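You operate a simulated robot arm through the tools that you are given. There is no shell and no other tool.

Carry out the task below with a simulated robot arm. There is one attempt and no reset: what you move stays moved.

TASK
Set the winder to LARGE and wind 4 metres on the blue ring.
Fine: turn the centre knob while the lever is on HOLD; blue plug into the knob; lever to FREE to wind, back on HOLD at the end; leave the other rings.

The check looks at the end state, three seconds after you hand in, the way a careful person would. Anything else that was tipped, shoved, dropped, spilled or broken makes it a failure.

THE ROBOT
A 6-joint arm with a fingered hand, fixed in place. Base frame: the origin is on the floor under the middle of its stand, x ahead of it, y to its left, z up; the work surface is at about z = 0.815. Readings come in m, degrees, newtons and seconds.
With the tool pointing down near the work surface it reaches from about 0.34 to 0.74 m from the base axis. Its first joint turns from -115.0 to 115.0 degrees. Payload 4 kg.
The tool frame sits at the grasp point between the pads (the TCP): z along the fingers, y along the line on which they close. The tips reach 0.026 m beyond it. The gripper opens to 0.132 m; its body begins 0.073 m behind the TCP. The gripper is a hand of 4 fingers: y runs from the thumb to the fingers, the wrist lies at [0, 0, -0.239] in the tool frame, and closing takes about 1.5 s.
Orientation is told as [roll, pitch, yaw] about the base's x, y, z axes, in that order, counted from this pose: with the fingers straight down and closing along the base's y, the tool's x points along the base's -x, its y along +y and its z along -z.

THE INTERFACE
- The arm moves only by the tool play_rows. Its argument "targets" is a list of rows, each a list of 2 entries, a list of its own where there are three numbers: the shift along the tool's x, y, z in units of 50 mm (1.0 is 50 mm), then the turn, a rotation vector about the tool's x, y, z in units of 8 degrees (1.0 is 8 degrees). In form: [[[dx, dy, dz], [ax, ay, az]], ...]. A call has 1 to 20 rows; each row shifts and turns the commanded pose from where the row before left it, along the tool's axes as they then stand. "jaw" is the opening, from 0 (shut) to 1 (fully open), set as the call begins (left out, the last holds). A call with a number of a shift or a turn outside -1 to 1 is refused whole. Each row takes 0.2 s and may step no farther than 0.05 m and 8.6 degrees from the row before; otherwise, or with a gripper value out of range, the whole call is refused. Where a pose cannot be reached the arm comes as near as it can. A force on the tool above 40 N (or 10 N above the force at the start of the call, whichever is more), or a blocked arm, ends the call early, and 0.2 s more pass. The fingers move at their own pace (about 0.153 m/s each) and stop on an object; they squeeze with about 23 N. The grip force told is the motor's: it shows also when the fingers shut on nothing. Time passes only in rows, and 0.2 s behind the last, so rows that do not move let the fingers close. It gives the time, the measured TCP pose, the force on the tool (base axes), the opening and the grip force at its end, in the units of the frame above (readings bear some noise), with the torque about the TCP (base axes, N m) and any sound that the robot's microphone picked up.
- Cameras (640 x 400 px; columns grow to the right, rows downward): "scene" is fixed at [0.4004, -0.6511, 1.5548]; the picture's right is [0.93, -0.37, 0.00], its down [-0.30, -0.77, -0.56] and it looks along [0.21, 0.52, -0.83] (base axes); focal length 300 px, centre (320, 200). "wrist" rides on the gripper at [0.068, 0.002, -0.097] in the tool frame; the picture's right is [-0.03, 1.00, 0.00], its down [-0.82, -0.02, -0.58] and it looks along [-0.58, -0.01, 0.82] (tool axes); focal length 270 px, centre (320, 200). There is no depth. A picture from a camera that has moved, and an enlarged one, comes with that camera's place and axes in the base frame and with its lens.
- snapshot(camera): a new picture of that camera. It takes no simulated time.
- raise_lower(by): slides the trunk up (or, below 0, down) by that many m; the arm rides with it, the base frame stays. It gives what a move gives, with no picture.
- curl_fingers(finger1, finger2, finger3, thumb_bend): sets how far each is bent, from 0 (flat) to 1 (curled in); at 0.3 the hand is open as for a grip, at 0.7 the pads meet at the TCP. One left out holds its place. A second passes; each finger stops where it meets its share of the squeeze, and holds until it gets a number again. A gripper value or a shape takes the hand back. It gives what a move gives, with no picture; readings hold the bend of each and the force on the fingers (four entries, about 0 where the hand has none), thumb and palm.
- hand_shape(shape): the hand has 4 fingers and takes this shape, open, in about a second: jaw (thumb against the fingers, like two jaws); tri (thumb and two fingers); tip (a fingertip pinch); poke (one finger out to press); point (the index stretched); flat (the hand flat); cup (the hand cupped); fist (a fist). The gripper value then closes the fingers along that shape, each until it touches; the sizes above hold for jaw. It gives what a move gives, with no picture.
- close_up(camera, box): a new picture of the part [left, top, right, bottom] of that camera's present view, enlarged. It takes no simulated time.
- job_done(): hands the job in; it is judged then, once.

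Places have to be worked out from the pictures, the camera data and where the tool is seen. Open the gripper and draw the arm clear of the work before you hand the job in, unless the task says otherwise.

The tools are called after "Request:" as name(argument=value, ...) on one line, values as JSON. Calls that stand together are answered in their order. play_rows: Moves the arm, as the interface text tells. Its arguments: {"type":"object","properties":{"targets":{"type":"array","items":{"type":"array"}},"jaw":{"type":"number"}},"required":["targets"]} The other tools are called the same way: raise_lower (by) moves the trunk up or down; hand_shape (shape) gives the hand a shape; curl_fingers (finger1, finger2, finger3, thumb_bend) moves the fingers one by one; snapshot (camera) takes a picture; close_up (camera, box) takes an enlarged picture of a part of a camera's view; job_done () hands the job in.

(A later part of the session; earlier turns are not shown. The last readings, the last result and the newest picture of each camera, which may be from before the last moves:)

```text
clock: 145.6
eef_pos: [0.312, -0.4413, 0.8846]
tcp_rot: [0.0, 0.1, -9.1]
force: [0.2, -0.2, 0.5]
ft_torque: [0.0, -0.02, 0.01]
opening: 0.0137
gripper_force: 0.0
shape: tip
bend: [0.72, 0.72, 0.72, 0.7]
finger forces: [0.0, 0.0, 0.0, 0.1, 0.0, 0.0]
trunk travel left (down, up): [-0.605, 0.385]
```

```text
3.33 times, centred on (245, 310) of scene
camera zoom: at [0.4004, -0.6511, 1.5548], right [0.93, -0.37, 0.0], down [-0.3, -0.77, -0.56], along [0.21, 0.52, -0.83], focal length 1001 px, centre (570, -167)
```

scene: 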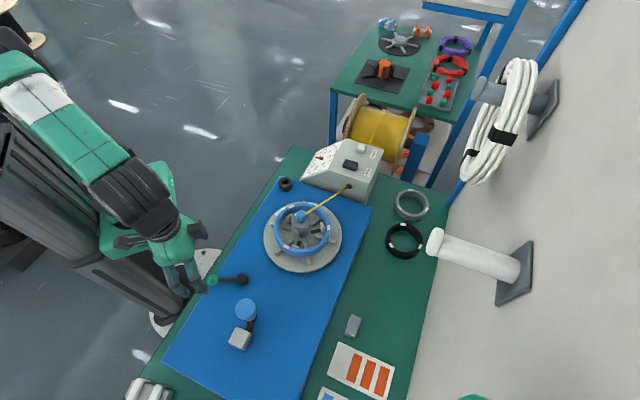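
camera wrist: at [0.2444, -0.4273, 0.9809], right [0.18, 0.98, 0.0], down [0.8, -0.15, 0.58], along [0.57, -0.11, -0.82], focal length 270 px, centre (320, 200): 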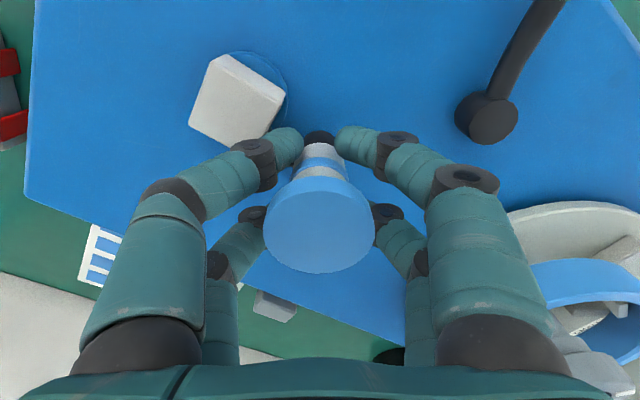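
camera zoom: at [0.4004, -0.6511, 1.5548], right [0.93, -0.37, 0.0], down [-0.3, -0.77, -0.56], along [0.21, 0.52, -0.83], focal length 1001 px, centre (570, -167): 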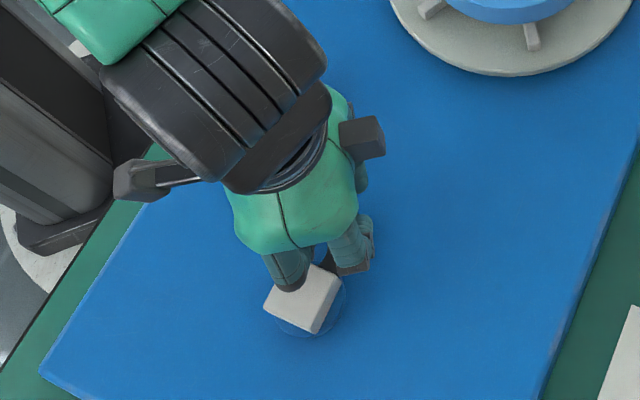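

The fingers cage the handle body loosely. I try 60° of crank clockwise about the hub and watch the dial, the disc and the forces.

Request:
play_rows(targets=[[[-0.188, -0.136, 0], [0, 0, 0]], [[-0.13, -0.218, 0], [0, 0, 0]], [[-0.071, -0.242, 0], [0, 0, 0]], [[-0.006, -0.254, 0], [0, 0, 0]], [[0, 0, 0], [0, 0, 0]]])

Request:
snapshot(camera="wrist")

Request:
snapshot(camera="scene")

Request:
close_up(camera="scene", box=[255, 130, 400, 280])

```text
clock: 146.8
eef_pos: [0.324, -0.4884, 0.8849]
tcp_rot: [-0.3, 0.0, -9.2]
force: [-3.3, -10.4, 3.3]
ft_torque: [-0.12, -0.06, -0.03]
opening: 0.0153
gripper_force: 0.0
shape: tip
bend: [0.72, 0.72, 0.7, 0.7]
finger forces: [0.0, 0.0, 4.9, 0.0, 7.6, 0.0]
trunk travel left (down, up): [-0.605, 0.385]
```

```text
taken
camera wrist: at [0.2553, -0.4753, 0.9815], right [0.18, 0.98, 0.0], down [0.8, -0.15, 0.58], along [0.57, -0.11, -0.82], focal length 270 px, centre (320, 200)
```

wrist: 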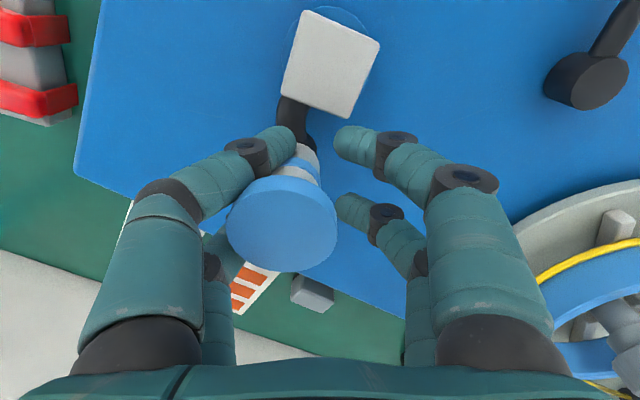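

```text
taken
```

scene: 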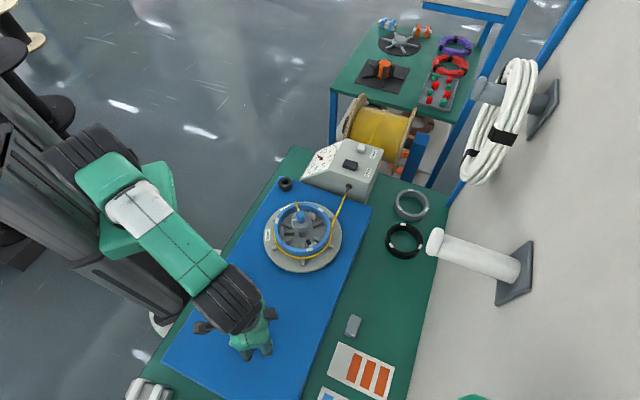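

```text
2.67 times, centred on (328, 205) of scene
camera zoom: at [0.4004, -0.6511, 1.5548], right [0.93, -0.37, 0.0], down [-0.3, -0.77, -0.56], along [0.21, 0.52, -0.83], focal length 801 px, centre (300, 187)
```

zoom: 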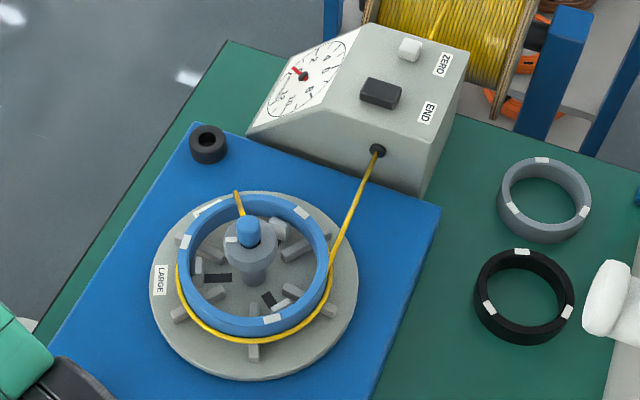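

A good sign: the disc turned and the wire now wraps round the ring, with a gear ratio near 5:1. I read the dial before going on.

Request:
close_up(camera="scene", box=[295, 135, 355, 190])

Request:
close_up(camera="scene", box=[255, 190, 365, 280])

```text
7.27 times, centred on (325, 162) of scene
camera zoom: at [0.4004, -0.6511, 1.5548], right [0.93, -0.37, 0.0], down [-0.3, -0.77, -0.56], along [0.21, 0.52, -0.83], focal length 2184 px, centre (284, 473)
```

zoom: 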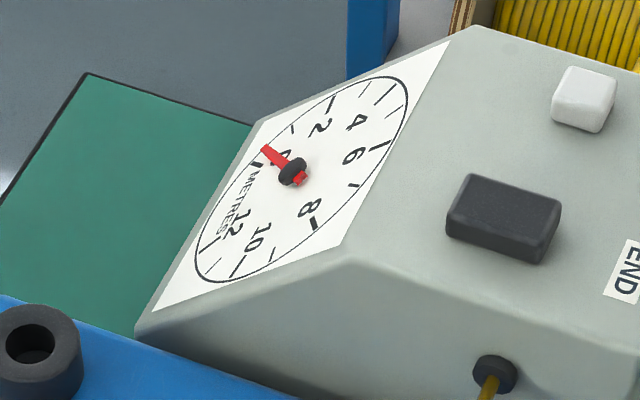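

```text
4.44 times, centred on (310, 235) of scene
camera zoom: at [0.4004, -0.6511, 1.5548], right [0.93, -0.37, 0.0], down [-0.3, -0.77, -0.56], along [0.21, 0.52, -0.83], focal length 1335 px, centre (364, 44)
```

zoom: 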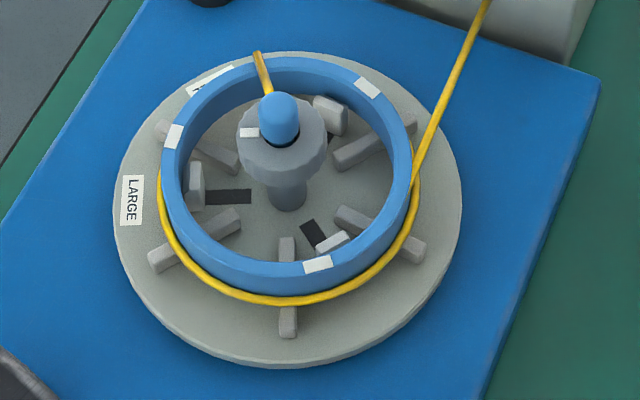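

The needle has moved a little past 0 toward 2 (about 0.4 m), so clockwise winds on. The handle presses the leading side of my fingers; I wait a moment to see whether that load stays.

Request:
play_rows(targets=[[[0, 0, 0], [0, 0, 0]], [[0, 0, 0], [0, 0, 0]], [[0, 0, 0], [0, 0, 0]]])

Request:
close_up(camera="wrist", box=[200, 0, 420, 290])

Request:
close_up(camera="scene", box=[255, 130, 375, 280])

```text
clock: 147.6
eef_pos: [0.3243, -0.4873, 0.8848]
tcp_rot: [-0.1, -0.1, -9.0]
force: [8.6, -4.9, -4.9]
ft_torque: [0.05, -0.16, 0.15]
opening: 0.0071
gripper_force: 22.9
shape: tip
bend: [0.68, 0.68, 0.73, 0.71]
finger forces: [0.0, 0.1, 0.0, 0.0, 4.2, 0.0]
trunk travel left (down, up): [-0.605, 0.385]
```

```text
1.38 times, centred on (310, 145) of wrist
camera zoom: at [0.2572, -0.4741, 0.9809], right [0.18, 0.98, 0.0], down [0.8, -0.15, 0.58], along [0.57, -0.11, -0.82], focal length 373 px, centre (334, 276)
```

zoom: 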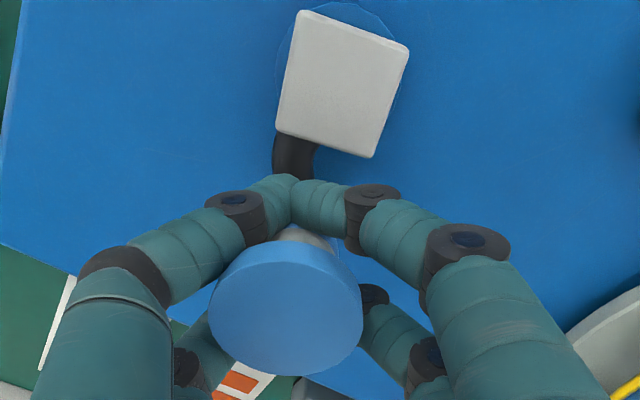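

```text
2.67 times, centred on (315, 205) of scene
camera zoom: at [0.4004, -0.6511, 1.5548], right [0.93, -0.37, 0.0], down [-0.3, -0.77, -0.56], along [0.21, 0.52, -0.83], focal length 801 px, centre (333, 187)
```

zoom: 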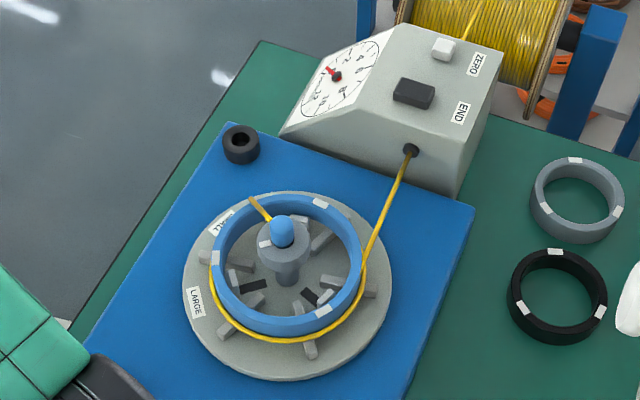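

The disc follows the crank at about 4:1 in the same sense, so 4 m is about 2.2 crank turns; the wire only recoils slightly. I re-centre on the handle, rise 3 mm to clear the cube, and wind on 150° with a corrected hub centre (0.280, −0.4765).

Request:
play_rows(targets=[[[0, 0, 0], [0, 0, 0]], [[0, 0, 0], [0, 0, 0]], [[0, -0.14, -0.06], [0, 0, 0]], [[0, -0.14, 0], [0, 0, 0]], [[0, 0, 0], [0, 0, 0]]], jaw=0.25)

Request:
close_up(camera="wrist", box=[200, 0, 420, 290])

Request:
close_up(camera="scene", box=[255, 130, 375, 280])

```text
clock: 148.8
eef_pos: [0.3227, -0.5005, 0.8884]
tcp_rot: [0.1, 0.0, -9.1]
force: [-0.7, 0.4, 0.1]
ft_torque: [0.0, 0.02, 0.0]
opening: 0.0327
gripper_force: 0.2
shape: tip
bend: [0.73, 0.73, 0.73, 0.7]
finger forces: [0.1, 0.0, 0.0, 0.0, 0.0, 0.1]
trunk travel left (down, up): [-0.605, 0.385]
```

```text
1.38 times, centred on (310, 145) of wrist
camera zoom: at [0.2539, -0.4872, 0.9843], right [0.18, 0.98, 0.0], down [0.8, -0.15, 0.58], along [0.57, -0.11, -0.82], focal length 373 px, centre (334, 276)
```

zoom: 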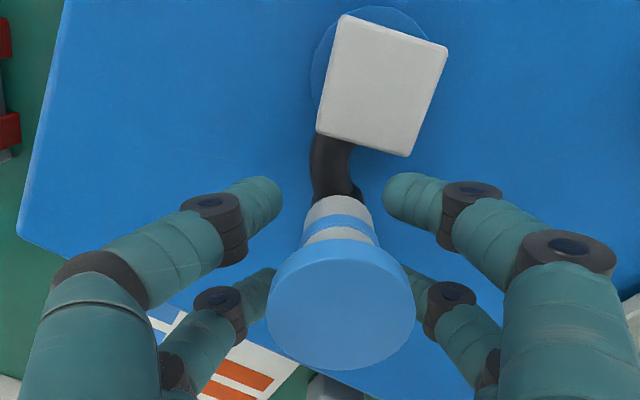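

```text
2.67 times, centred on (315, 205) of scene
camera zoom: at [0.4004, -0.6511, 1.5548], right [0.93, -0.37, 0.0], down [-0.3, -0.77, -0.56], along [0.21, 0.52, -0.83], focal length 801 px, centre (333, 187)
```

zoom: 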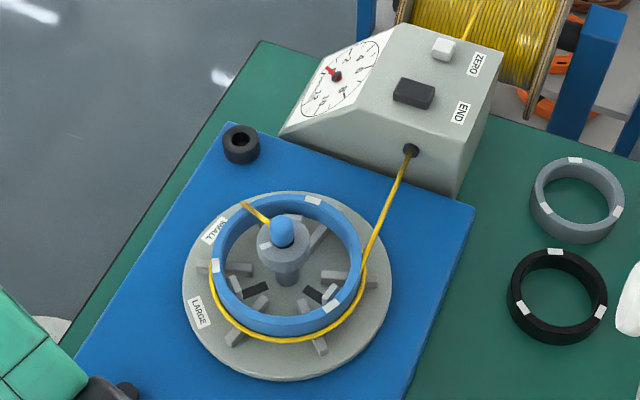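

The handle is centred in the cage; the wire pulls the disc back only very slowly when unheld. I close lightly and crank 150° clockwise.

Request:
play_rows(targets=[[[0, 0, 0], [0, 0, 0]], [[0.127, -0.225, 0], [0, 0, 0]], [[0.181, -0.185, 0], [0, 0, 0]], [[0.2225, -0.132, 0], [0, 0, 0]], [[0.249, -0.07, 0], [0, 0, 0]], [[0.258, -0.003, 0], [0, 0, 0]], [[0.25, 0.064, 0], [0, 0, 0]], [[0.225, 0.127, 0], [0, 0, 0]], [[0.185, 0.181, 0], [0, 0, 0]], [[0.132, 0.2225, 0], [0, 0, 0]], [[0.07, 0.249, 0], [0, 0, 0]]], jaw=0.15)

Request:
close_up(camera="scene", box=[255, 130, 375, 280])

Request:
snapshot(camera="wrist")

Request:
close_up(camera="scene", box=[295, 135, 355, 190])

```text
clock: 151.2
eef_pos: [0.2305, -0.4701, 0.8868]
tcp_rot: [0.4, 0.2, -9.1]
force: [-8.4, -1.1, 2.0]
ft_torque: [-0.1, -0.08, -0.15]
opening: 0.0243
gripper_force: 0.0
shape: tip
bend: [0.69, 0.69, 0.7, 0.7]
finger forces: [0.1, 0.1, 0.1, 0.0, 6.6, 0.1]
trunk travel left (down, up): [-0.605, 0.385]
```

```text
2.67 times, centred on (315, 205) of scene
camera zoom: at [0.4004, -0.6511, 1.5548], right [0.93, -0.37, 0.0], down [-0.3, -0.77, -0.56], along [0.21, 0.52, -0.83], focal length 801 px, centre (333, 187)
```

zoom: 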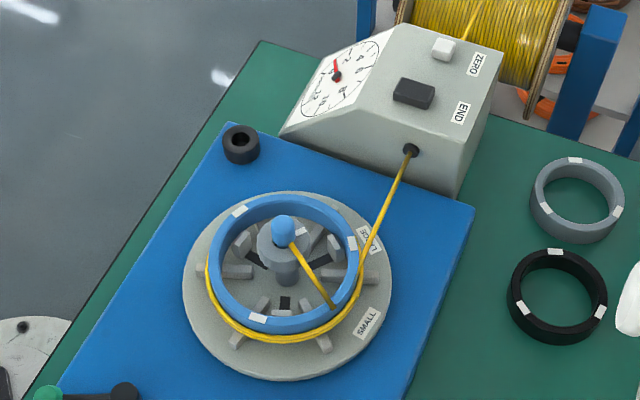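

```text
taken
camera wrist: at [0.162, -0.4586, 0.9834], right [0.18, 0.98, 0.01], down [0.8, -0.15, 0.57], along [0.57, -0.1, -0.82], focal length 270 px, centre (320, 200)
```

wrist: 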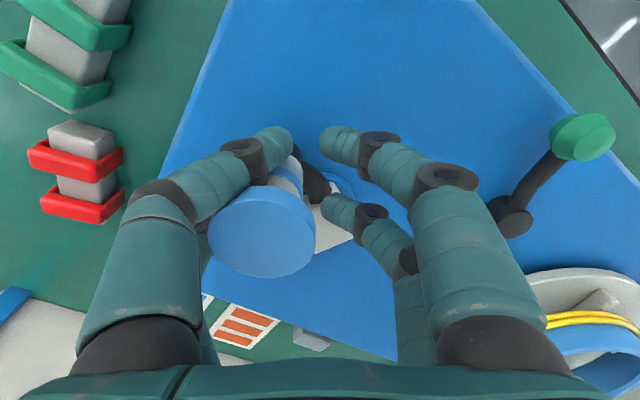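

```text
7.27 times, centred on (325, 162) of scene
camera zoom: at [0.4004, -0.6511, 1.5548], right [0.93, -0.37, 0.0], down [-0.3, -0.77, -0.56], along [0.21, 0.52, -0.83], focal length 2184 px, centre (284, 473)
```

zoom: 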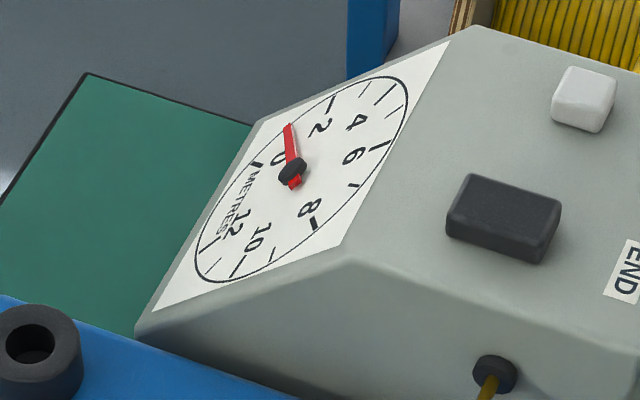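

The dial now reads about 1 m, but the handle is slipping out between the two −y fingers: its thin body fits the gap. Gripping the wider cap (41 mm) traps it at four corners, so I open, re-centre over the handle at cap height and close to about 25 mm.

Request:
play_rows(targets=[[[0, 0, 0], [0, 0, 0]], [[0, 0, 0], [0, 0, 0]], [[0, 0, 0], [0, 0, 0]], [[0, 0, -0.44], [0, 0, 0]], [[-0.06, -0.24, 0], [0, 0, 0]], [[-0.06, -0.24, 0], [0, 0, 0]], [[0, 0, 0], [0, 0, 0]]], jaw=0.7)

Request:
snapshot(camera="wrist")

Request:
close_up(camera="scene", box=[255, 130, 375, 280])

```text
clock: 152.8
eef_pos: [0.2318, -0.501, 0.9106]
tcp_rot: [-0.4, -0.1, -9.2]
force: [-1.1, 1.0, -1.5]
ft_torque: [-0.05, -0.02, -0.03]
opening: 0.0933
gripper_force: 0.0
shape: tip
bend: [0.65, 0.67, 0.68, 0.58]
finger forces: [1.4, 0.0, 0.0, 0.0, 0.1, 0.1]
trunk travel left (down, up): [-0.605, 0.385]
```

```text
taken
camera wrist: at [0.1646, -0.4866, 1.0074], right [0.18, 0.98, -0.01], down [0.8, -0.15, 0.58], along [0.57, -0.11, -0.81], focal length 270 px, centre (320, 200)
```

wrist: 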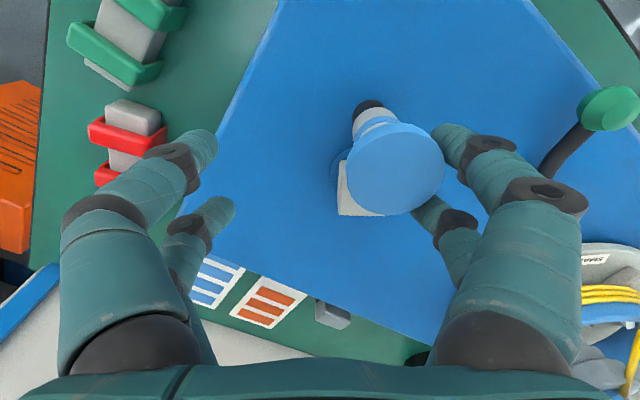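

```text
2.67 times, centred on (315, 205) of scene
camera zoom: at [0.4004, -0.6511, 1.5548], right [0.93, -0.37, 0.0], down [-0.3, -0.77, -0.56], along [0.21, 0.52, -0.83], focal length 801 px, centre (333, 187)
```

zoom: 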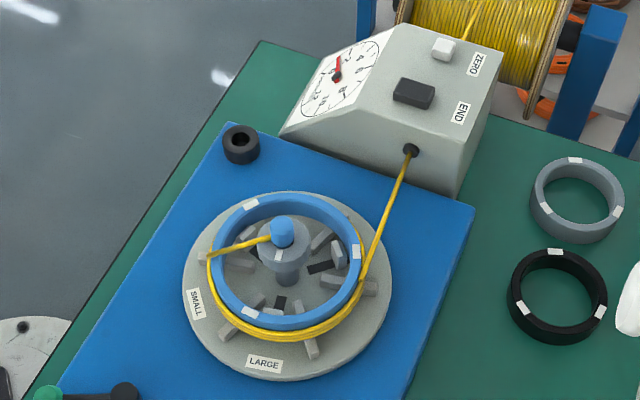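

The disc coasts on: the crank ran ahead to about −191° while I reopened. I follow it, centre on the cap and close the four-corner cage.

Request:
play_rows(targets=[[[0.1, 0.33, 0], [0, 0, 0]], [[0.1, 0.33, 0], [0, 0, 0]], [[0, 0, 0], [0, 0, 0]]], jaw=0.6)

Request:
close_up(camera="wrist", box=[200, 60, 440, 290])

```text
clock: 153.6
eef_pos: [0.2264, -0.466, 0.9099]
tcp_rot: [0.0, -0.1, -9.2]
force: [-1.2, -9.9, -1.0]
ft_torque: [-0.06, 0.04, -0.21]
opening: 0.0834
gripper_force: 0.0
shape: tip
bend: [0.71, 0.71, 0.62, 0.7]
finger forces: [0.0, 0.0, 9.5, 0.1, 0.1, 0.0]
trunk travel left (down, up): [-0.605, 0.385]
```

```text
1.74 times, centred on (320, 175) of wrist
camera zoom: at [0.1586, -0.4519, 1.0064], right [0.18, 0.98, 0.0], down [0.8, -0.15, 0.58], along [0.57, -0.11, -0.82], focal length 470 px, centre (320, 244)
```

zoom: 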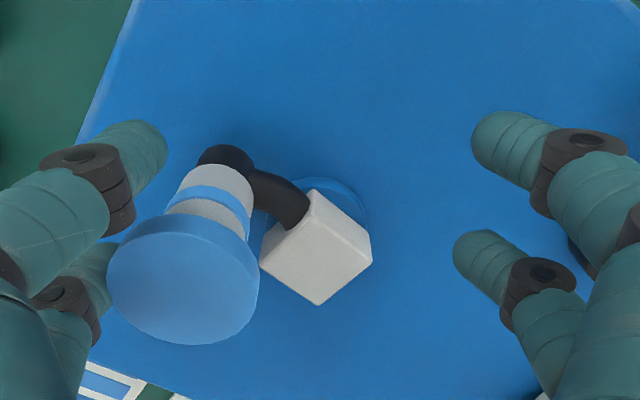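

The crank swung back against finger 3 (9.5 N). I wait about a second without moving, to learn whether that is a steady pull from the wire or just momentum.

Request:
play_rows(targets=[[[0, 0, 0], [0, 0, 0]], [[0, 0, 0], [0, 0, 0]], [[0, 0, 0], [0, 0, 0]], [[0, 0, 0], [0, 0, 0]]])

Request:
close_up(camera="wrist", box=[200, 60, 440, 290])

Request:
close_up(camera="scene", box=[255, 130, 375, 280])

```text
clock: 154.6
eef_pos: [0.2266, -0.4631, 0.9102]
tcp_rot: [0.0, -0.1, -9.1]
force: [0.0, 0.4, 0.7]
ft_torque: [0.0, 0.02, 0.01]
opening: 0.08
gripper_force: 0.1
shape: tip
bend: [0.71, 0.71, 0.71, 0.7]
finger forces: [0.1, 0.0, 0.0, 0.1, 0.0, 0.0]
trunk travel left (down, up): [-0.605, 0.385]
```

```text
1.74 times, centred on (320, 175) of wrist
camera zoom: at [0.1591, -0.4506, 1.0066], right [0.18, 0.98, 0.0], down [0.8, -0.15, 0.58], along [0.57, -0.11, -0.82], focal length 470 px, centre (320, 244)
```

zoom: 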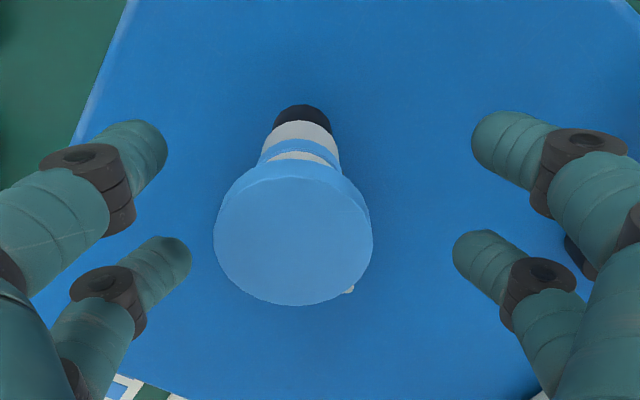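

```text
2.67 times, centred on (315, 205) of scene
camera zoom: at [0.4004, -0.6511, 1.5548], right [0.93, -0.37, 0.0], down [-0.3, -0.77, -0.56], along [0.21, 0.52, -0.83], focal length 801 px, centre (333, 187)
```

zoom: 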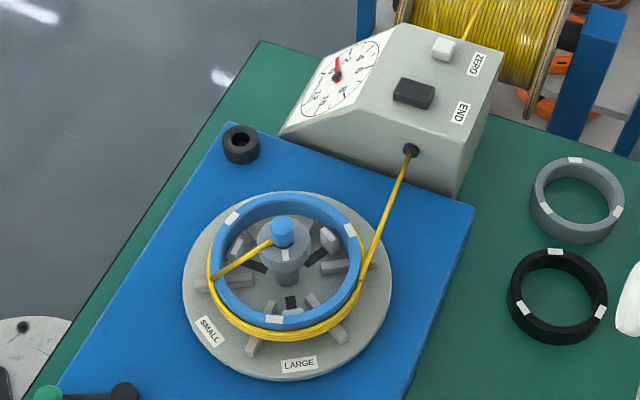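

It bounced off the finger and moved back clockwise. I wait another half second to see which way it drifts by itself.

Request:
play_rows(targets=[[[0, 0, 0], [0, 0, 0]], [[0, 0, 0], [0, 0, 0]]])

Request:
close_up(camera="wrist", box=[200, 60, 440, 290])

Request:
close_up(camera="scene", box=[255, 130, 375, 280])

```text
clock: 155.2
eef_pos: [0.2278, -0.4642, 0.9103]
tcp_rot: [0.0, 0.0, -9.1]
force: [0.0, -0.7, 0.2]
ft_torque: [0.0, 0.01, -0.02]
opening: 0.0798
gripper_force: 0.0
shape: tip
bend: [0.71, 0.71, 0.71, 0.7]
finger forces: [0.0, 0.0, 0.1, 0.0, 0.0, 0.0]
trunk travel left (down, up): [-0.605, 0.385]
```

```text
1.74 times, centred on (320, 175) of wrist
camera zoom: at [0.1591, -0.4507, 1.0066], right [0.18, 0.98, 0.0], down [0.8, -0.15, 0.58], along [0.57, -0.11, -0.82], focal length 470 px, centre (320, 244)
```

zoom: 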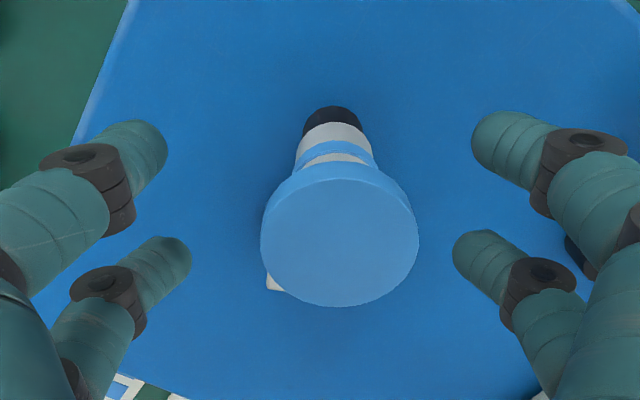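

```text
2.67 times, centred on (315, 205) of scene
camera zoom: at [0.4004, -0.6511, 1.5548], right [0.93, -0.37, 0.0], down [-0.3, -0.77, -0.56], along [0.21, 0.52, -0.83], focal length 801 px, centre (333, 187)
```

zoom: 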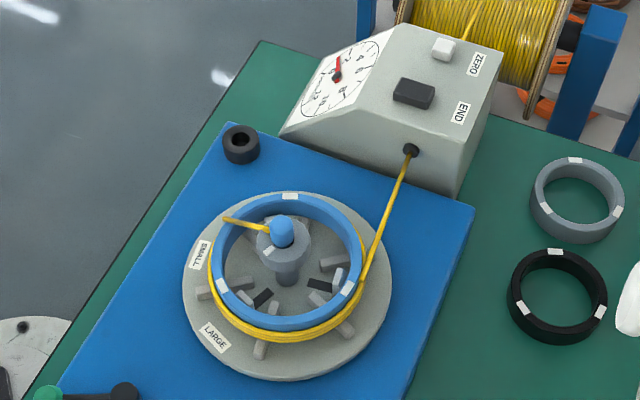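

It simply coasts with little friction, and there is no strong pull from the wire. The handle is centred in the hand right now, so I close the cage on its cap.

Request:
play_rows(targets=[[[0, 0, 0], [0, 0, 0]], [[0, 0, 0], [0, 0, 0]], [[0, 0, 0], [0, 0, 0]]], jaw=0.18)

Request:
close_up(camera="wrist", box=[200, 60, 440, 290])

Request:
close_up(camera="scene", box=[295, 135, 355, 190])

```text
clock: 156.0
eef_pos: [0.2282, -0.4637, 0.9102]
tcp_rot: [-0.1, 0.0, -9.1]
force: [0.1, -1.4, -0.7]
ft_torque: [0.0, 0.03, -0.01]
opening: 0.0243
gripper_force: 0.0
shape: tip
bend: [0.73, 0.72, 0.73, 0.7]
finger forces: [0.1, 0.7, 0.4, 0.1, 0.0, 0.0]
trunk travel left (down, up): [-0.605, 0.385]
```

```text
1.74 times, centred on (320, 175) of wrist
camera zoom: at [0.159, -0.4509, 1.0066], right [0.18, 0.98, 0.0], down [0.8, -0.15, 0.58], along [0.57, -0.11, -0.82], focal length 470 px, centre (320, 244)
```

zoom: 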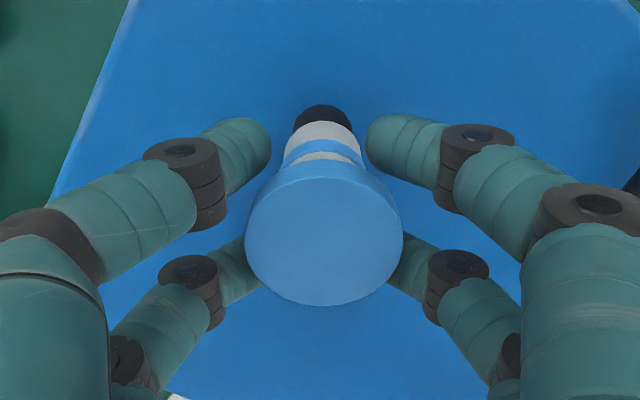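

```text
7.27 times, centred on (325, 162) of scene
camera zoom: at [0.4004, -0.6511, 1.5548], right [0.93, -0.37, 0.0], down [-0.3, -0.77, -0.56], along [0.21, 0.52, -0.83], focal length 2184 px, centre (284, 473)
```

zoom: 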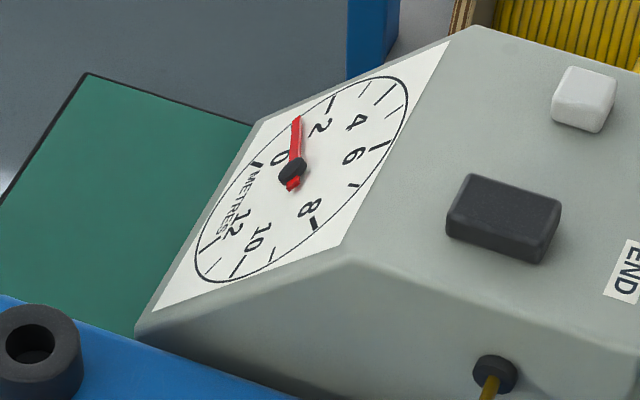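

The handle is held at four corners. A three-point fit gives the hub at (0.2778, −0.4763) and radius 50.6 mm; the dial reads about 1.15 m. I wind on about 210° smoothly.

Request:
play_rows(targets=[[[-0.0284, 0.129, 0], [0, 0, 0]], [[-0.0284, 0.129, 0], [0, 0, 0]], [[-0.1215, 0.2345, 0], [0, 0, 0]], [[-0.1782, 0.1951, 0], [0, 0, 0]], [[-0.2225, 0.1424, 0], [0, 0, 0]], [[-0.2518, 0.0798, 0], [0, 0, 0]], [[-0.2639, 0.0119, 0], [0, 0, 0]], [[-0.2581, -0.0567, 0], [0, 0, 0]], [[-0.2345, -0.1215, 0], [0, 0, 0]], [[-0.1951, -0.1782, 0], [0, 0, 0]], [[-0.1424, -0.2225, 0], [0, 0, 0]], [[-0.0798, -0.2518, 0], [0, 0, 0]], [[-0.0119, -0.2639, 0], [0, 0, 0]], [[0.0567, -0.2581, 0], [0, 0, 0]], [[0.06, -0.117, 0], [0, 0, 0]], [[0.06, -0.117, 0], [0, 0, 0]], [[0, 0, 0], [0, 0, 0]]])

Request:
close_up(camera="wrist", box=[200, 60, 440, 290])

Request:
close_up(camera="scene", box=[255, 130, 375, 280])

Request:
close_up(camera="scene", box=[295, 135, 355, 190])

```text
clock: 159.5
eef_pos: [0.3126, -0.5091, 0.904]
tcp_rot: [0.9, 0.7, -9.1]
force: [-4.1, 2.3, -17.1]
ft_torque: [0.04, 0.07, 0.0]
opening: 0.0143
gripper_force: 23.2
shape: tip
bend: [0.66, 0.7, 0.75, 0.73]
finger forces: [23.3, 21.1, 19.1, 0.0, 22.4, 0.1]
trunk travel left (down, up): [-0.605, 0.385]
stopped in row 17: the force on the tool passed its limit at 52 N (the readings are from after the stop); the commanded pose is now the measured one
```

```text
1.74 times, centred on (320, 175) of wrist
camera zoom: at [0.2447, -0.4985, 1.0025], right [0.18, 0.98, 0.02], down [0.81, -0.16, 0.57], along [0.56, -0.09, -0.82], focal length 470 px, centre (320, 244)
```

zoom: 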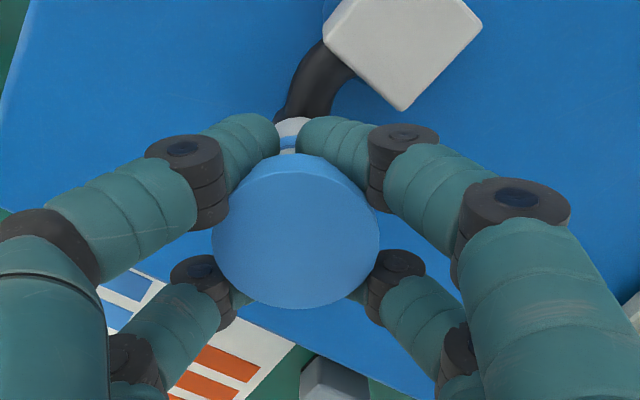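

```text
2.67 times, centred on (315, 205) of scene
camera zoom: at [0.4004, -0.6511, 1.5548], right [0.93, -0.37, 0.0], down [-0.3, -0.77, -0.56], along [0.21, 0.52, -0.83], focal length 801 px, centre (333, 187)
```

zoom: 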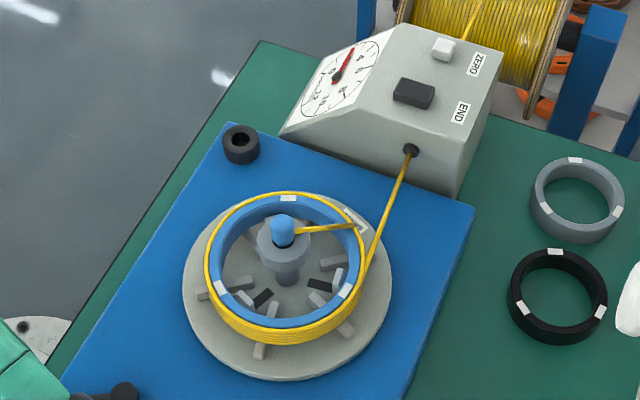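

```text
7.27 times, centred on (325, 162) of scene
camera zoom: at [0.4004, -0.6511, 1.5548], right [0.93, -0.37, 0.0], down [-0.3, -0.77, -0.56], along [0.21, 0.52, -0.83], focal length 2184 px, centre (284, 473)
```

zoom: 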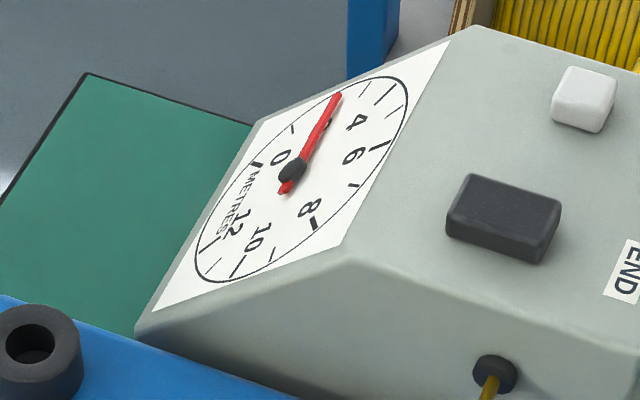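

The dial is a little over 2 m, and the stop came from the disc's momentum hitting my fingers at that speed. I relax the grip, re-centre on the cap (6 mm) and will continue more slowly with ramps.

Request:
play_rows(targets=[[[0, -0.06, 0.0], [0, 0, 0]], [[0, -0.06, -0.1], [0, 0, 0]], [[0, 0, 0], [0, 0, 0]]], jaw=0.24)

Request:
close_up(camera="wrist", box=[200, 60, 440, 290])

Request:
close_up(camera="scene", box=[295, 135, 355, 190])

```text
clock: 160.3
eef_pos: [0.3114, -0.5151, 0.9134]
tcp_rot: [0.5, 0.2, -9.1]
force: [0.3, 1.0, 0.6]
ft_torque: [0.03, -0.02, -0.01]
opening: 0.0314
gripper_force: 0.0
shape: tip
bend: [0.73, 0.73, 0.73, 0.7]
finger forces: [0.0, 0.0, 0.0, 0.0, 0.1, 0.1]
trunk travel left (down, up): [-0.605, 0.385]
```

```text
1.74 times, centred on (320, 175) of wrist
camera zoom: at [0.2441, -0.5034, 1.0099], right [0.18, 0.98, 0.01], down [0.81, -0.15, 0.57], along [0.56, -0.1, -0.82], focal length 470 px, centre (320, 244)
```

zoom: 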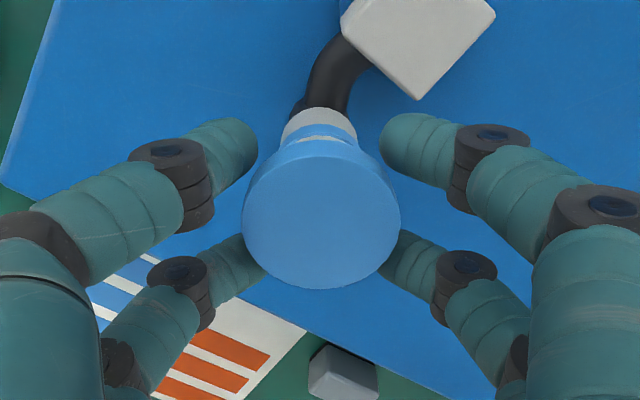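

```text
7.27 times, centred on (325, 162) of scene
camera zoom: at [0.4004, -0.6511, 1.5548], right [0.93, -0.37, 0.0], down [-0.3, -0.77, -0.56], along [0.21, 0.52, -0.83], focal length 2184 px, centre (284, 473)
```

zoom: 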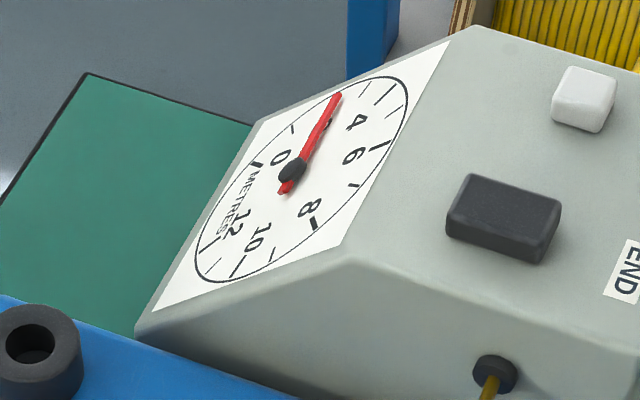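

Centred again, with the dial still at about 2.2 m. I wind another 176° at a gentler, ramped speed.

Request:
play_rows(targets=[[[0.0474, -0.0526, 0], [0, 0, 0]], [[0.0776, -0.0723, 0], [0, 0, 0]], [[0.1145, -0.0831, 0], [0, 0, 0]], [[0.1575, -0.0803, 0], [0, 0, 0]], [[0.169, -0.0516, 0], [0, 0, 0]], [[0.1754, -0.0216, 0], [0, 0, 0]], [[0.1765, 0.0092, 0], [0, 0, 0]], [[0.1722, 0.0397, 0], [0, 0, 0]], [[0.1627, 0.0692, 0], [0, 0, 0]], [[0.1482, 0.0962, 0], [0, 0, 0]], [[0.1292, 0.1206, 0], [0, 0, 0]], [[0.1064, 0.1411, 0], [0, 0, 0]], [[0.0803, 0.1575, 0], [0, 0, 0]], [[0.0516, 0.169, 0], [0, 0, 0]], [[0.0216, 0.1754, 0], [0, 0, 0]], [[-0.0092, 0.1765, 0], [0, 0, 0]], [[-0.0397, 0.1722, 0], [0, 0, 0]], [[-0.053, 0.1312, 0], [0, 0, 0]], [[-0.0515, 0.0928, 0], [0, 0, 0]], [[-0.0395, 0.0587, 0], [0, 0, 0]]], jaw=0.19)

Request:
close_up(camera="wrist", box=[200, 60, 440, 290])

Request:
close_up(camera="scene", box=[295, 135, 355, 190])

Request:
close_up(camera="scene", box=[255, 130, 375, 280])

```text
clock: 164.5
eef_pos: [0.2424, -0.4411, 0.9142]
tcp_rot: [0.7, 0.5, -9.1]
force: [3.1, 0.2, 0.1]
ft_torque: [0.01, -0.04, -0.03]
opening: 0.0255
gripper_force: 0.0
shape: tip
bend: [0.73, 0.73, 0.73, 0.7]
finger forces: [0.0, 2.1, 0.8, 0.0, 0.0, 0.0]
trunk travel left (down, up): [-0.605, 0.385]
```

```text
1.74 times, centred on (320, 175) of wrist
camera zoom: at [0.1751, -0.429, 1.0112], right [0.18, 0.98, 0.01], down [0.81, -0.16, 0.57], along [0.56, -0.1, -0.82], focal length 470 px, centre (320, 244)
```

zoom: 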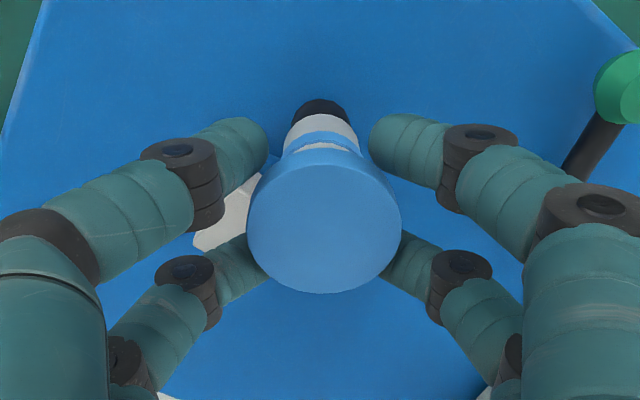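

```text
7.27 times, centred on (325, 162) of scene
camera zoom: at [0.4004, -0.6511, 1.5548], right [0.93, -0.37, 0.0], down [-0.3, -0.77, -0.56], along [0.21, 0.52, -0.83], focal length 2184 px, centre (284, 473)
```

zoom: 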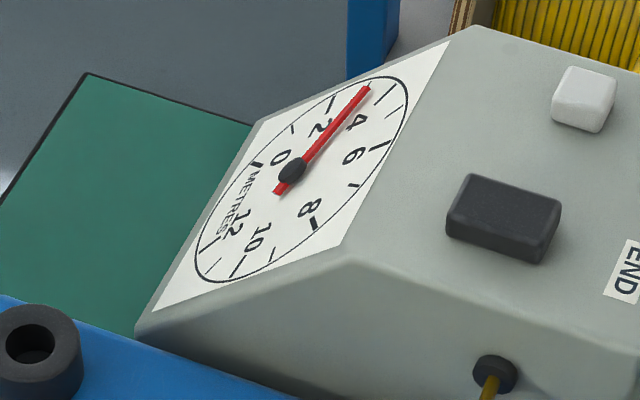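

```text
2.67 times, centred on (315, 205) of scene
camera zoom: at [0.4004, -0.6511, 1.5548], right [0.93, -0.37, 0.0], down [-0.3, -0.77, -0.56], along [0.21, 0.52, -0.83], focal length 801 px, centre (333, 187)
```

zoom: 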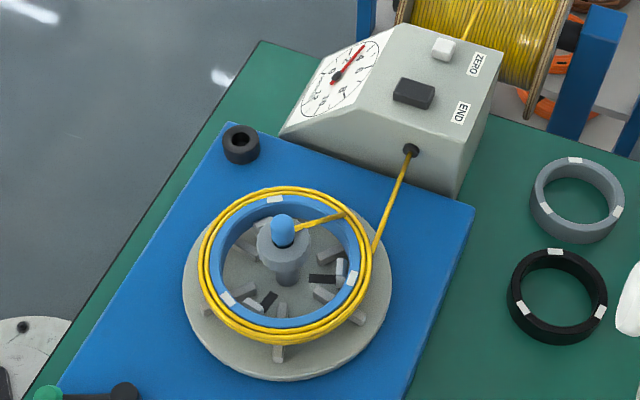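

Smooth this time; the dial reads about 3 m. I zoom in on the dial for an exact reading and to locate the 4 mark.

Request:
close_up(camera="scene", box=[308, 143, 338, 178])

Request:
snapshot(camera="wrist")

```text
11.43 times, centred on (323, 160) of scene
camera zoom: at [0.4004, -0.6511, 1.5548], right [0.93, -0.37, 0.0], down [-0.3, -0.77, -0.56], along [0.21, 0.52, -0.83], focal length 3432 px, centre (286, 651)
```

zoom: 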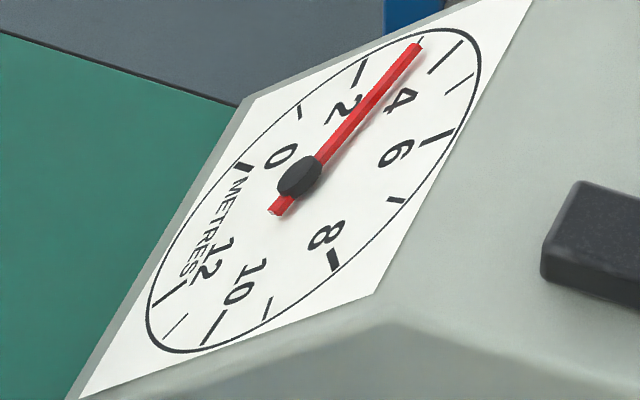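

```text
taken
camera wrist: at [0.1751, -0.429, 1.0112], right [0.18, 0.98, 0.01], down [0.81, -0.16, 0.57], along [0.56, -0.1, -0.82], focal length 270 px, centre (320, 200)
```

wrist: 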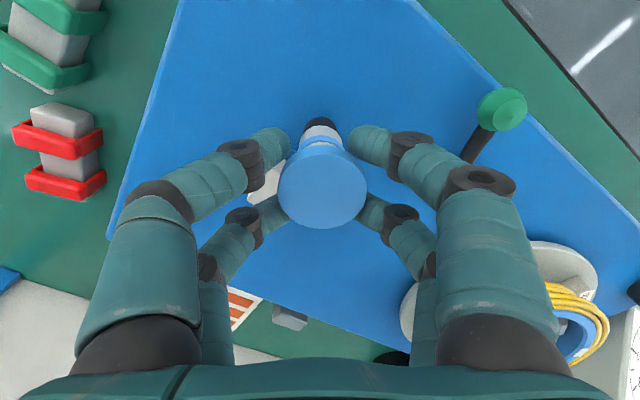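

The needle is on the 3 m tick, so about 1.7 m per crank turn. I wind about 192° more, expecting about 3.9 m, with ramps at both ends.

Request:
play_rows(targets=[[[-0.0436, 0.0558, 0], [0, 0, 0]], [[-0.0983, 0.1017, 0], [0, 0, 0]], [[-0.1715, 0.1246, 0], [0, 0, 0]], [[-0.1937, 0.0863, 0], [0, 0, 0]], [[-0.2074, 0.044, 0], [0, 0, 0]], [[-0.2119, 0, 0], [0, 0, 0]], [[-0.2074, -0.044, 0], [0, 0, 0]], [[-0.1937, -0.0863, 0], [0, 0, 0]], [[-0.1715, -0.1246, 0], [0, 0, 0]], [[-0.1419, -0.1575, 0], [0, 0, 0]], [[-0.106, -0.1836, 0], [0, 0, 0]], [[-0.0655, -0.2016, 0], [0, 0, 0]], [[-0.0222, -0.2108, 0], [0, 0, 0]], [[0.0222, -0.2108, 0], [0, 0, 0]], [[0.0655, -0.2016, 0], [0, 0, 0]], [[0.106, -0.1836, 0], [0, 0, 0]], [[0.091, -0.1084, 0], [0, 0, 0]], [[0.0509, -0.0491, 0], [0, 0, 0]], [[0, 0, 0], [0, 0, 0]], [[0, 0, 0], [0, 0, 0]]])

Request:
close_up(camera="wrist", box=[200, 60, 440, 290])

Request:
close_up(camera="scene", box=[308, 143, 338, 178])

Request:
close_up(camera="scene", box=[255, 130, 375, 280])

```text
clock: 168.7
eef_pos: [0.306, -0.519, 0.9104]
tcp_rot: [0.7, 0.6, -9.2]
force: [-6.3, -0.8, -15.1]
ft_torque: [-0.11, -0.14, -0.03]
opening: 0.0215
gripper_force: 23.1
shape: tip
bend: [0.7, 0.66, 0.72, 0.71]
finger forces: [25.6, 0.0, 0.0, 0.0, 21.6, 0.0]
trunk travel left (down, up): [-0.605, 0.385]
```

```text
1.74 times, centred on (320, 175) of wrist
camera zoom: at [0.2373, -0.5088, 1.0086], right [0.18, 0.98, 0.01], down [0.81, -0.16, 0.57], along [0.56, -0.1, -0.82], focal length 470 px, centre (320, 244)
```

zoom: 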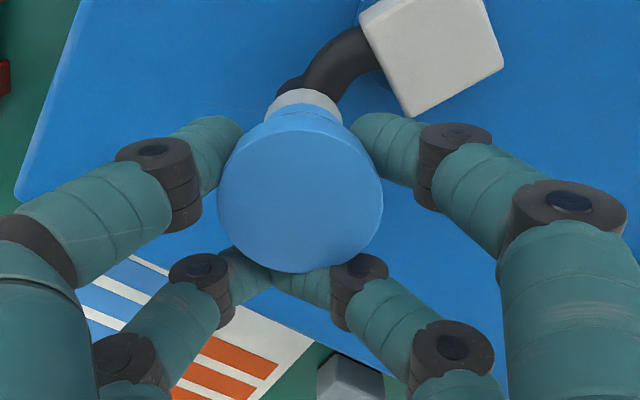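

```text
11.43 times, centred on (323, 160) of scene
camera zoom: at [0.4004, -0.6511, 1.5548], right [0.93, -0.37, 0.0], down [-0.3, -0.77, -0.56], along [0.21, 0.52, -0.83], focal length 3432 px, centre (286, 651)
```

zoom: 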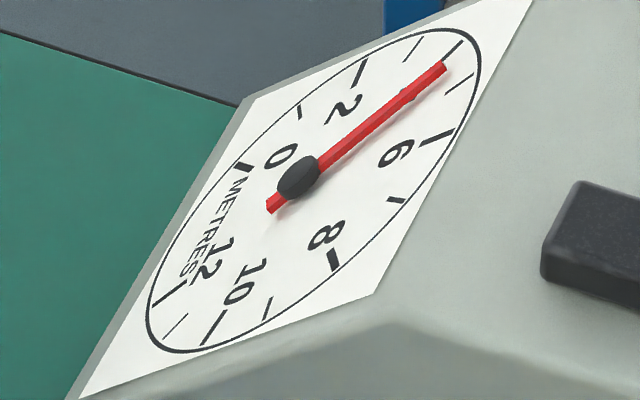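

```text
2.67 times, centred on (315, 205) of scene
camera zoom: at [0.4004, -0.6511, 1.5548], right [0.93, -0.37, 0.0], down [-0.3, -0.77, -0.56], along [0.21, 0.52, -0.83], focal length 801 px, centre (333, 187)
```

zoom: 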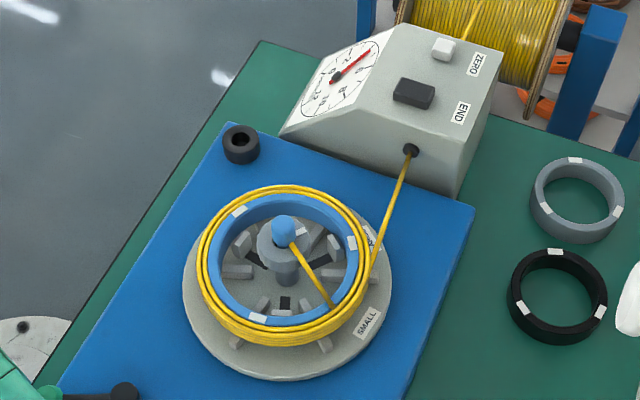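

With the needle's height above the dial accounted for (the 14 tick intervals fit nicely), the reading is really about 4.7–4.9 m: roughly 2.05 m per crank turn. I overshot. I re-centre on the handle and will wind back about 130°, then read the dial squarely with the wrist camera.

Request:
play_rows(targets=[[[0.076, -0.05, 0], [0, 0, 0]], [[0.076, -0.05, -0.05], [0, 0, 0]], [[0, 0, 0], [0, 0, 0]]], jaw=0.24)

Request:
close_up(camera="wrist", box=[200, 60, 440, 290])

Request:
close_up(camera="scene", box=[308, 143, 338, 178])

```text
clock: 169.5
eef_pos: [0.2968, -0.5236, 0.9161]
tcp_rot: [0.4, 0.5, -9.1]
force: [-0.9, -0.2, 0.0]
ft_torque: [-0.01, -0.04, 0.0]
opening: 0.0315
gripper_force: 0.1
shape: tip
bend: [0.73, 0.73, 0.73, 0.7]
finger forces: [0.0, 0.0, 0.0, 0.0, 0.0, 0.1]
trunk travel left (down, up): [-0.605, 0.385]
```

```text
1.74 times, centred on (320, 175) of wrist
camera zoom: at [0.2303, -0.5113, 1.0128], right [0.18, 0.98, 0.01], down [0.81, -0.16, 0.57], along [0.56, -0.1, -0.82], focal length 470 px, centre (320, 244)
```

zoom: 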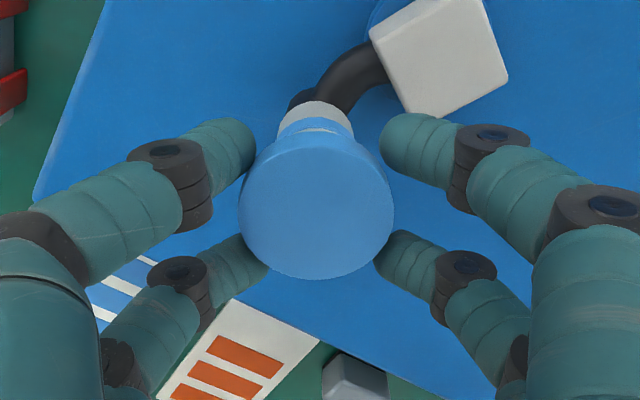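

```text
11.43 times, centred on (323, 160) of scene
camera zoom: at [0.4004, -0.6511, 1.5548], right [0.93, -0.37, 0.0], down [-0.3, -0.77, -0.56], along [0.21, 0.52, -0.83], focal length 3432 px, centre (286, 651)
```

zoom: 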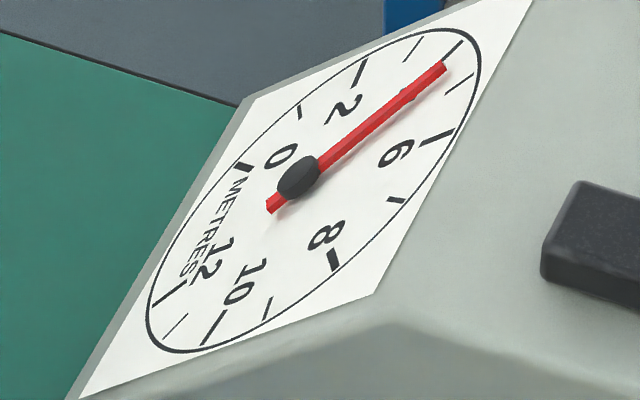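

The disc rests with no drift when loosely held. The last three readings agree on about 2.02 m per turn, so 4.0 m needs about 120° back. I turn counter-clockwise by that amount with ramps.

Request:
play_rows(targets=[[[0, 0, 0], [0, 0, 0]], [[-0.0606, 0.0364, 0], [0, 0, 0]], [[-0.1131, 0.0852, 0], [0, 0, 0]], [[-0.1445, 0.155, 0], [0, 0, 0]], [[-0.1092, 0.1817, 0], [0, 0, 0]], [[-0.0691, 0.2004, 0], [0, 0, 0]], [[-0.0258, 0.2104, 0], [0, 0, 0]], [[0.0185, 0.2112, 0], [0, 0, 0]], [[0.062, 0.2027, 0], [0, 0, 0]], [[0.1027, 0.1855, 0], [0, 0, 0]], [[0.1391, 0.16, 0], [0, 0, 0]], [[0.1099, 0.089, 0], [0, 0, 0]], [[0.0594, 0.0385, 0], [0, 0, 0]], [[0, 0, 0], [0, 0, 0]], [[0, 0, 0], [0, 0, 0]]], jaw=0.19)

Request:
close_up(camera="scene", box=[308, 143, 338, 178])

Request:
snapshot(camera="wrist")

Request:
close_up(camera="scene", box=[255, 130, 375, 280])

```text
clock: 172.7
eef_pos: [0.314, -0.4359, 0.9163]
tcp_rot: [0.6, 0.5, -9.1]
force: [4.4, 12.2, -11.8]
ft_torque: [0.37, -0.17, -0.08]
opening: 0.0201
gripper_force: 22.9
shape: tip
bend: [0.72, 0.72, 0.74, 0.7]
finger forces: [23.2, 26.6, 0.0, 0.0, 21.3, 0.0]
trunk travel left (down, up): [-0.605, 0.385]
```

```text
11.43 times, centred on (323, 160) of scene
camera zoom: at [0.4004, -0.6511, 1.5548], right [0.93, -0.37, 0.0], down [-0.3, -0.77, -0.56], along [0.21, 0.52, -0.83], focal length 3432 px, centre (286, 651)
```

zoom: 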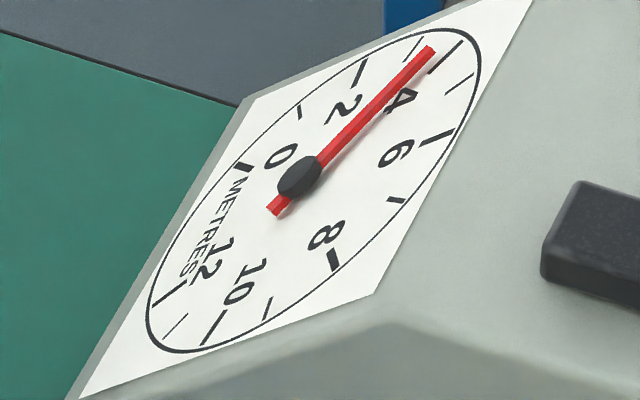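

```text
taken
camera wrist: at [0.2461, -0.4244, 1.0125], right [0.18, 0.98, 0.01], down [0.81, -0.16, 0.57], along [0.56, -0.1, -0.82], focal length 270 px, centre (320, 200)
```

wrist: 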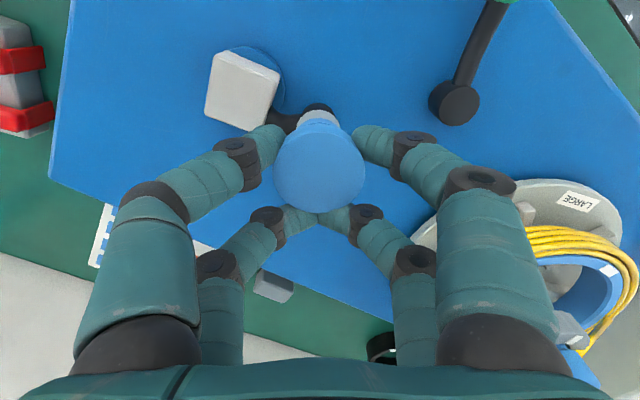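

```text
2.67 times, centred on (315, 205) of scene
camera zoom: at [0.4004, -0.6511, 1.5548], right [0.93, -0.37, 0.0], down [-0.3, -0.77, -0.56], along [0.21, 0.52, -0.83], focal length 801 px, centre (333, 187)
```

zoom: 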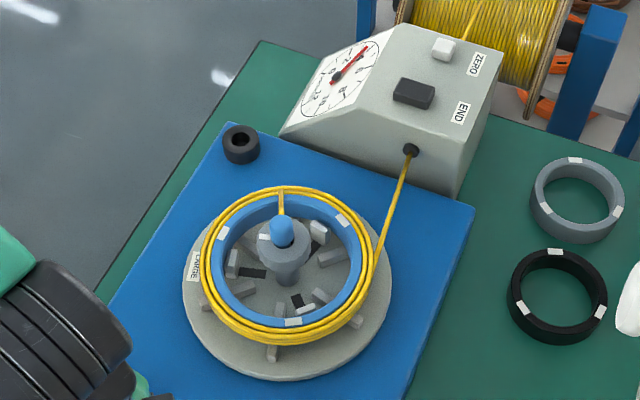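

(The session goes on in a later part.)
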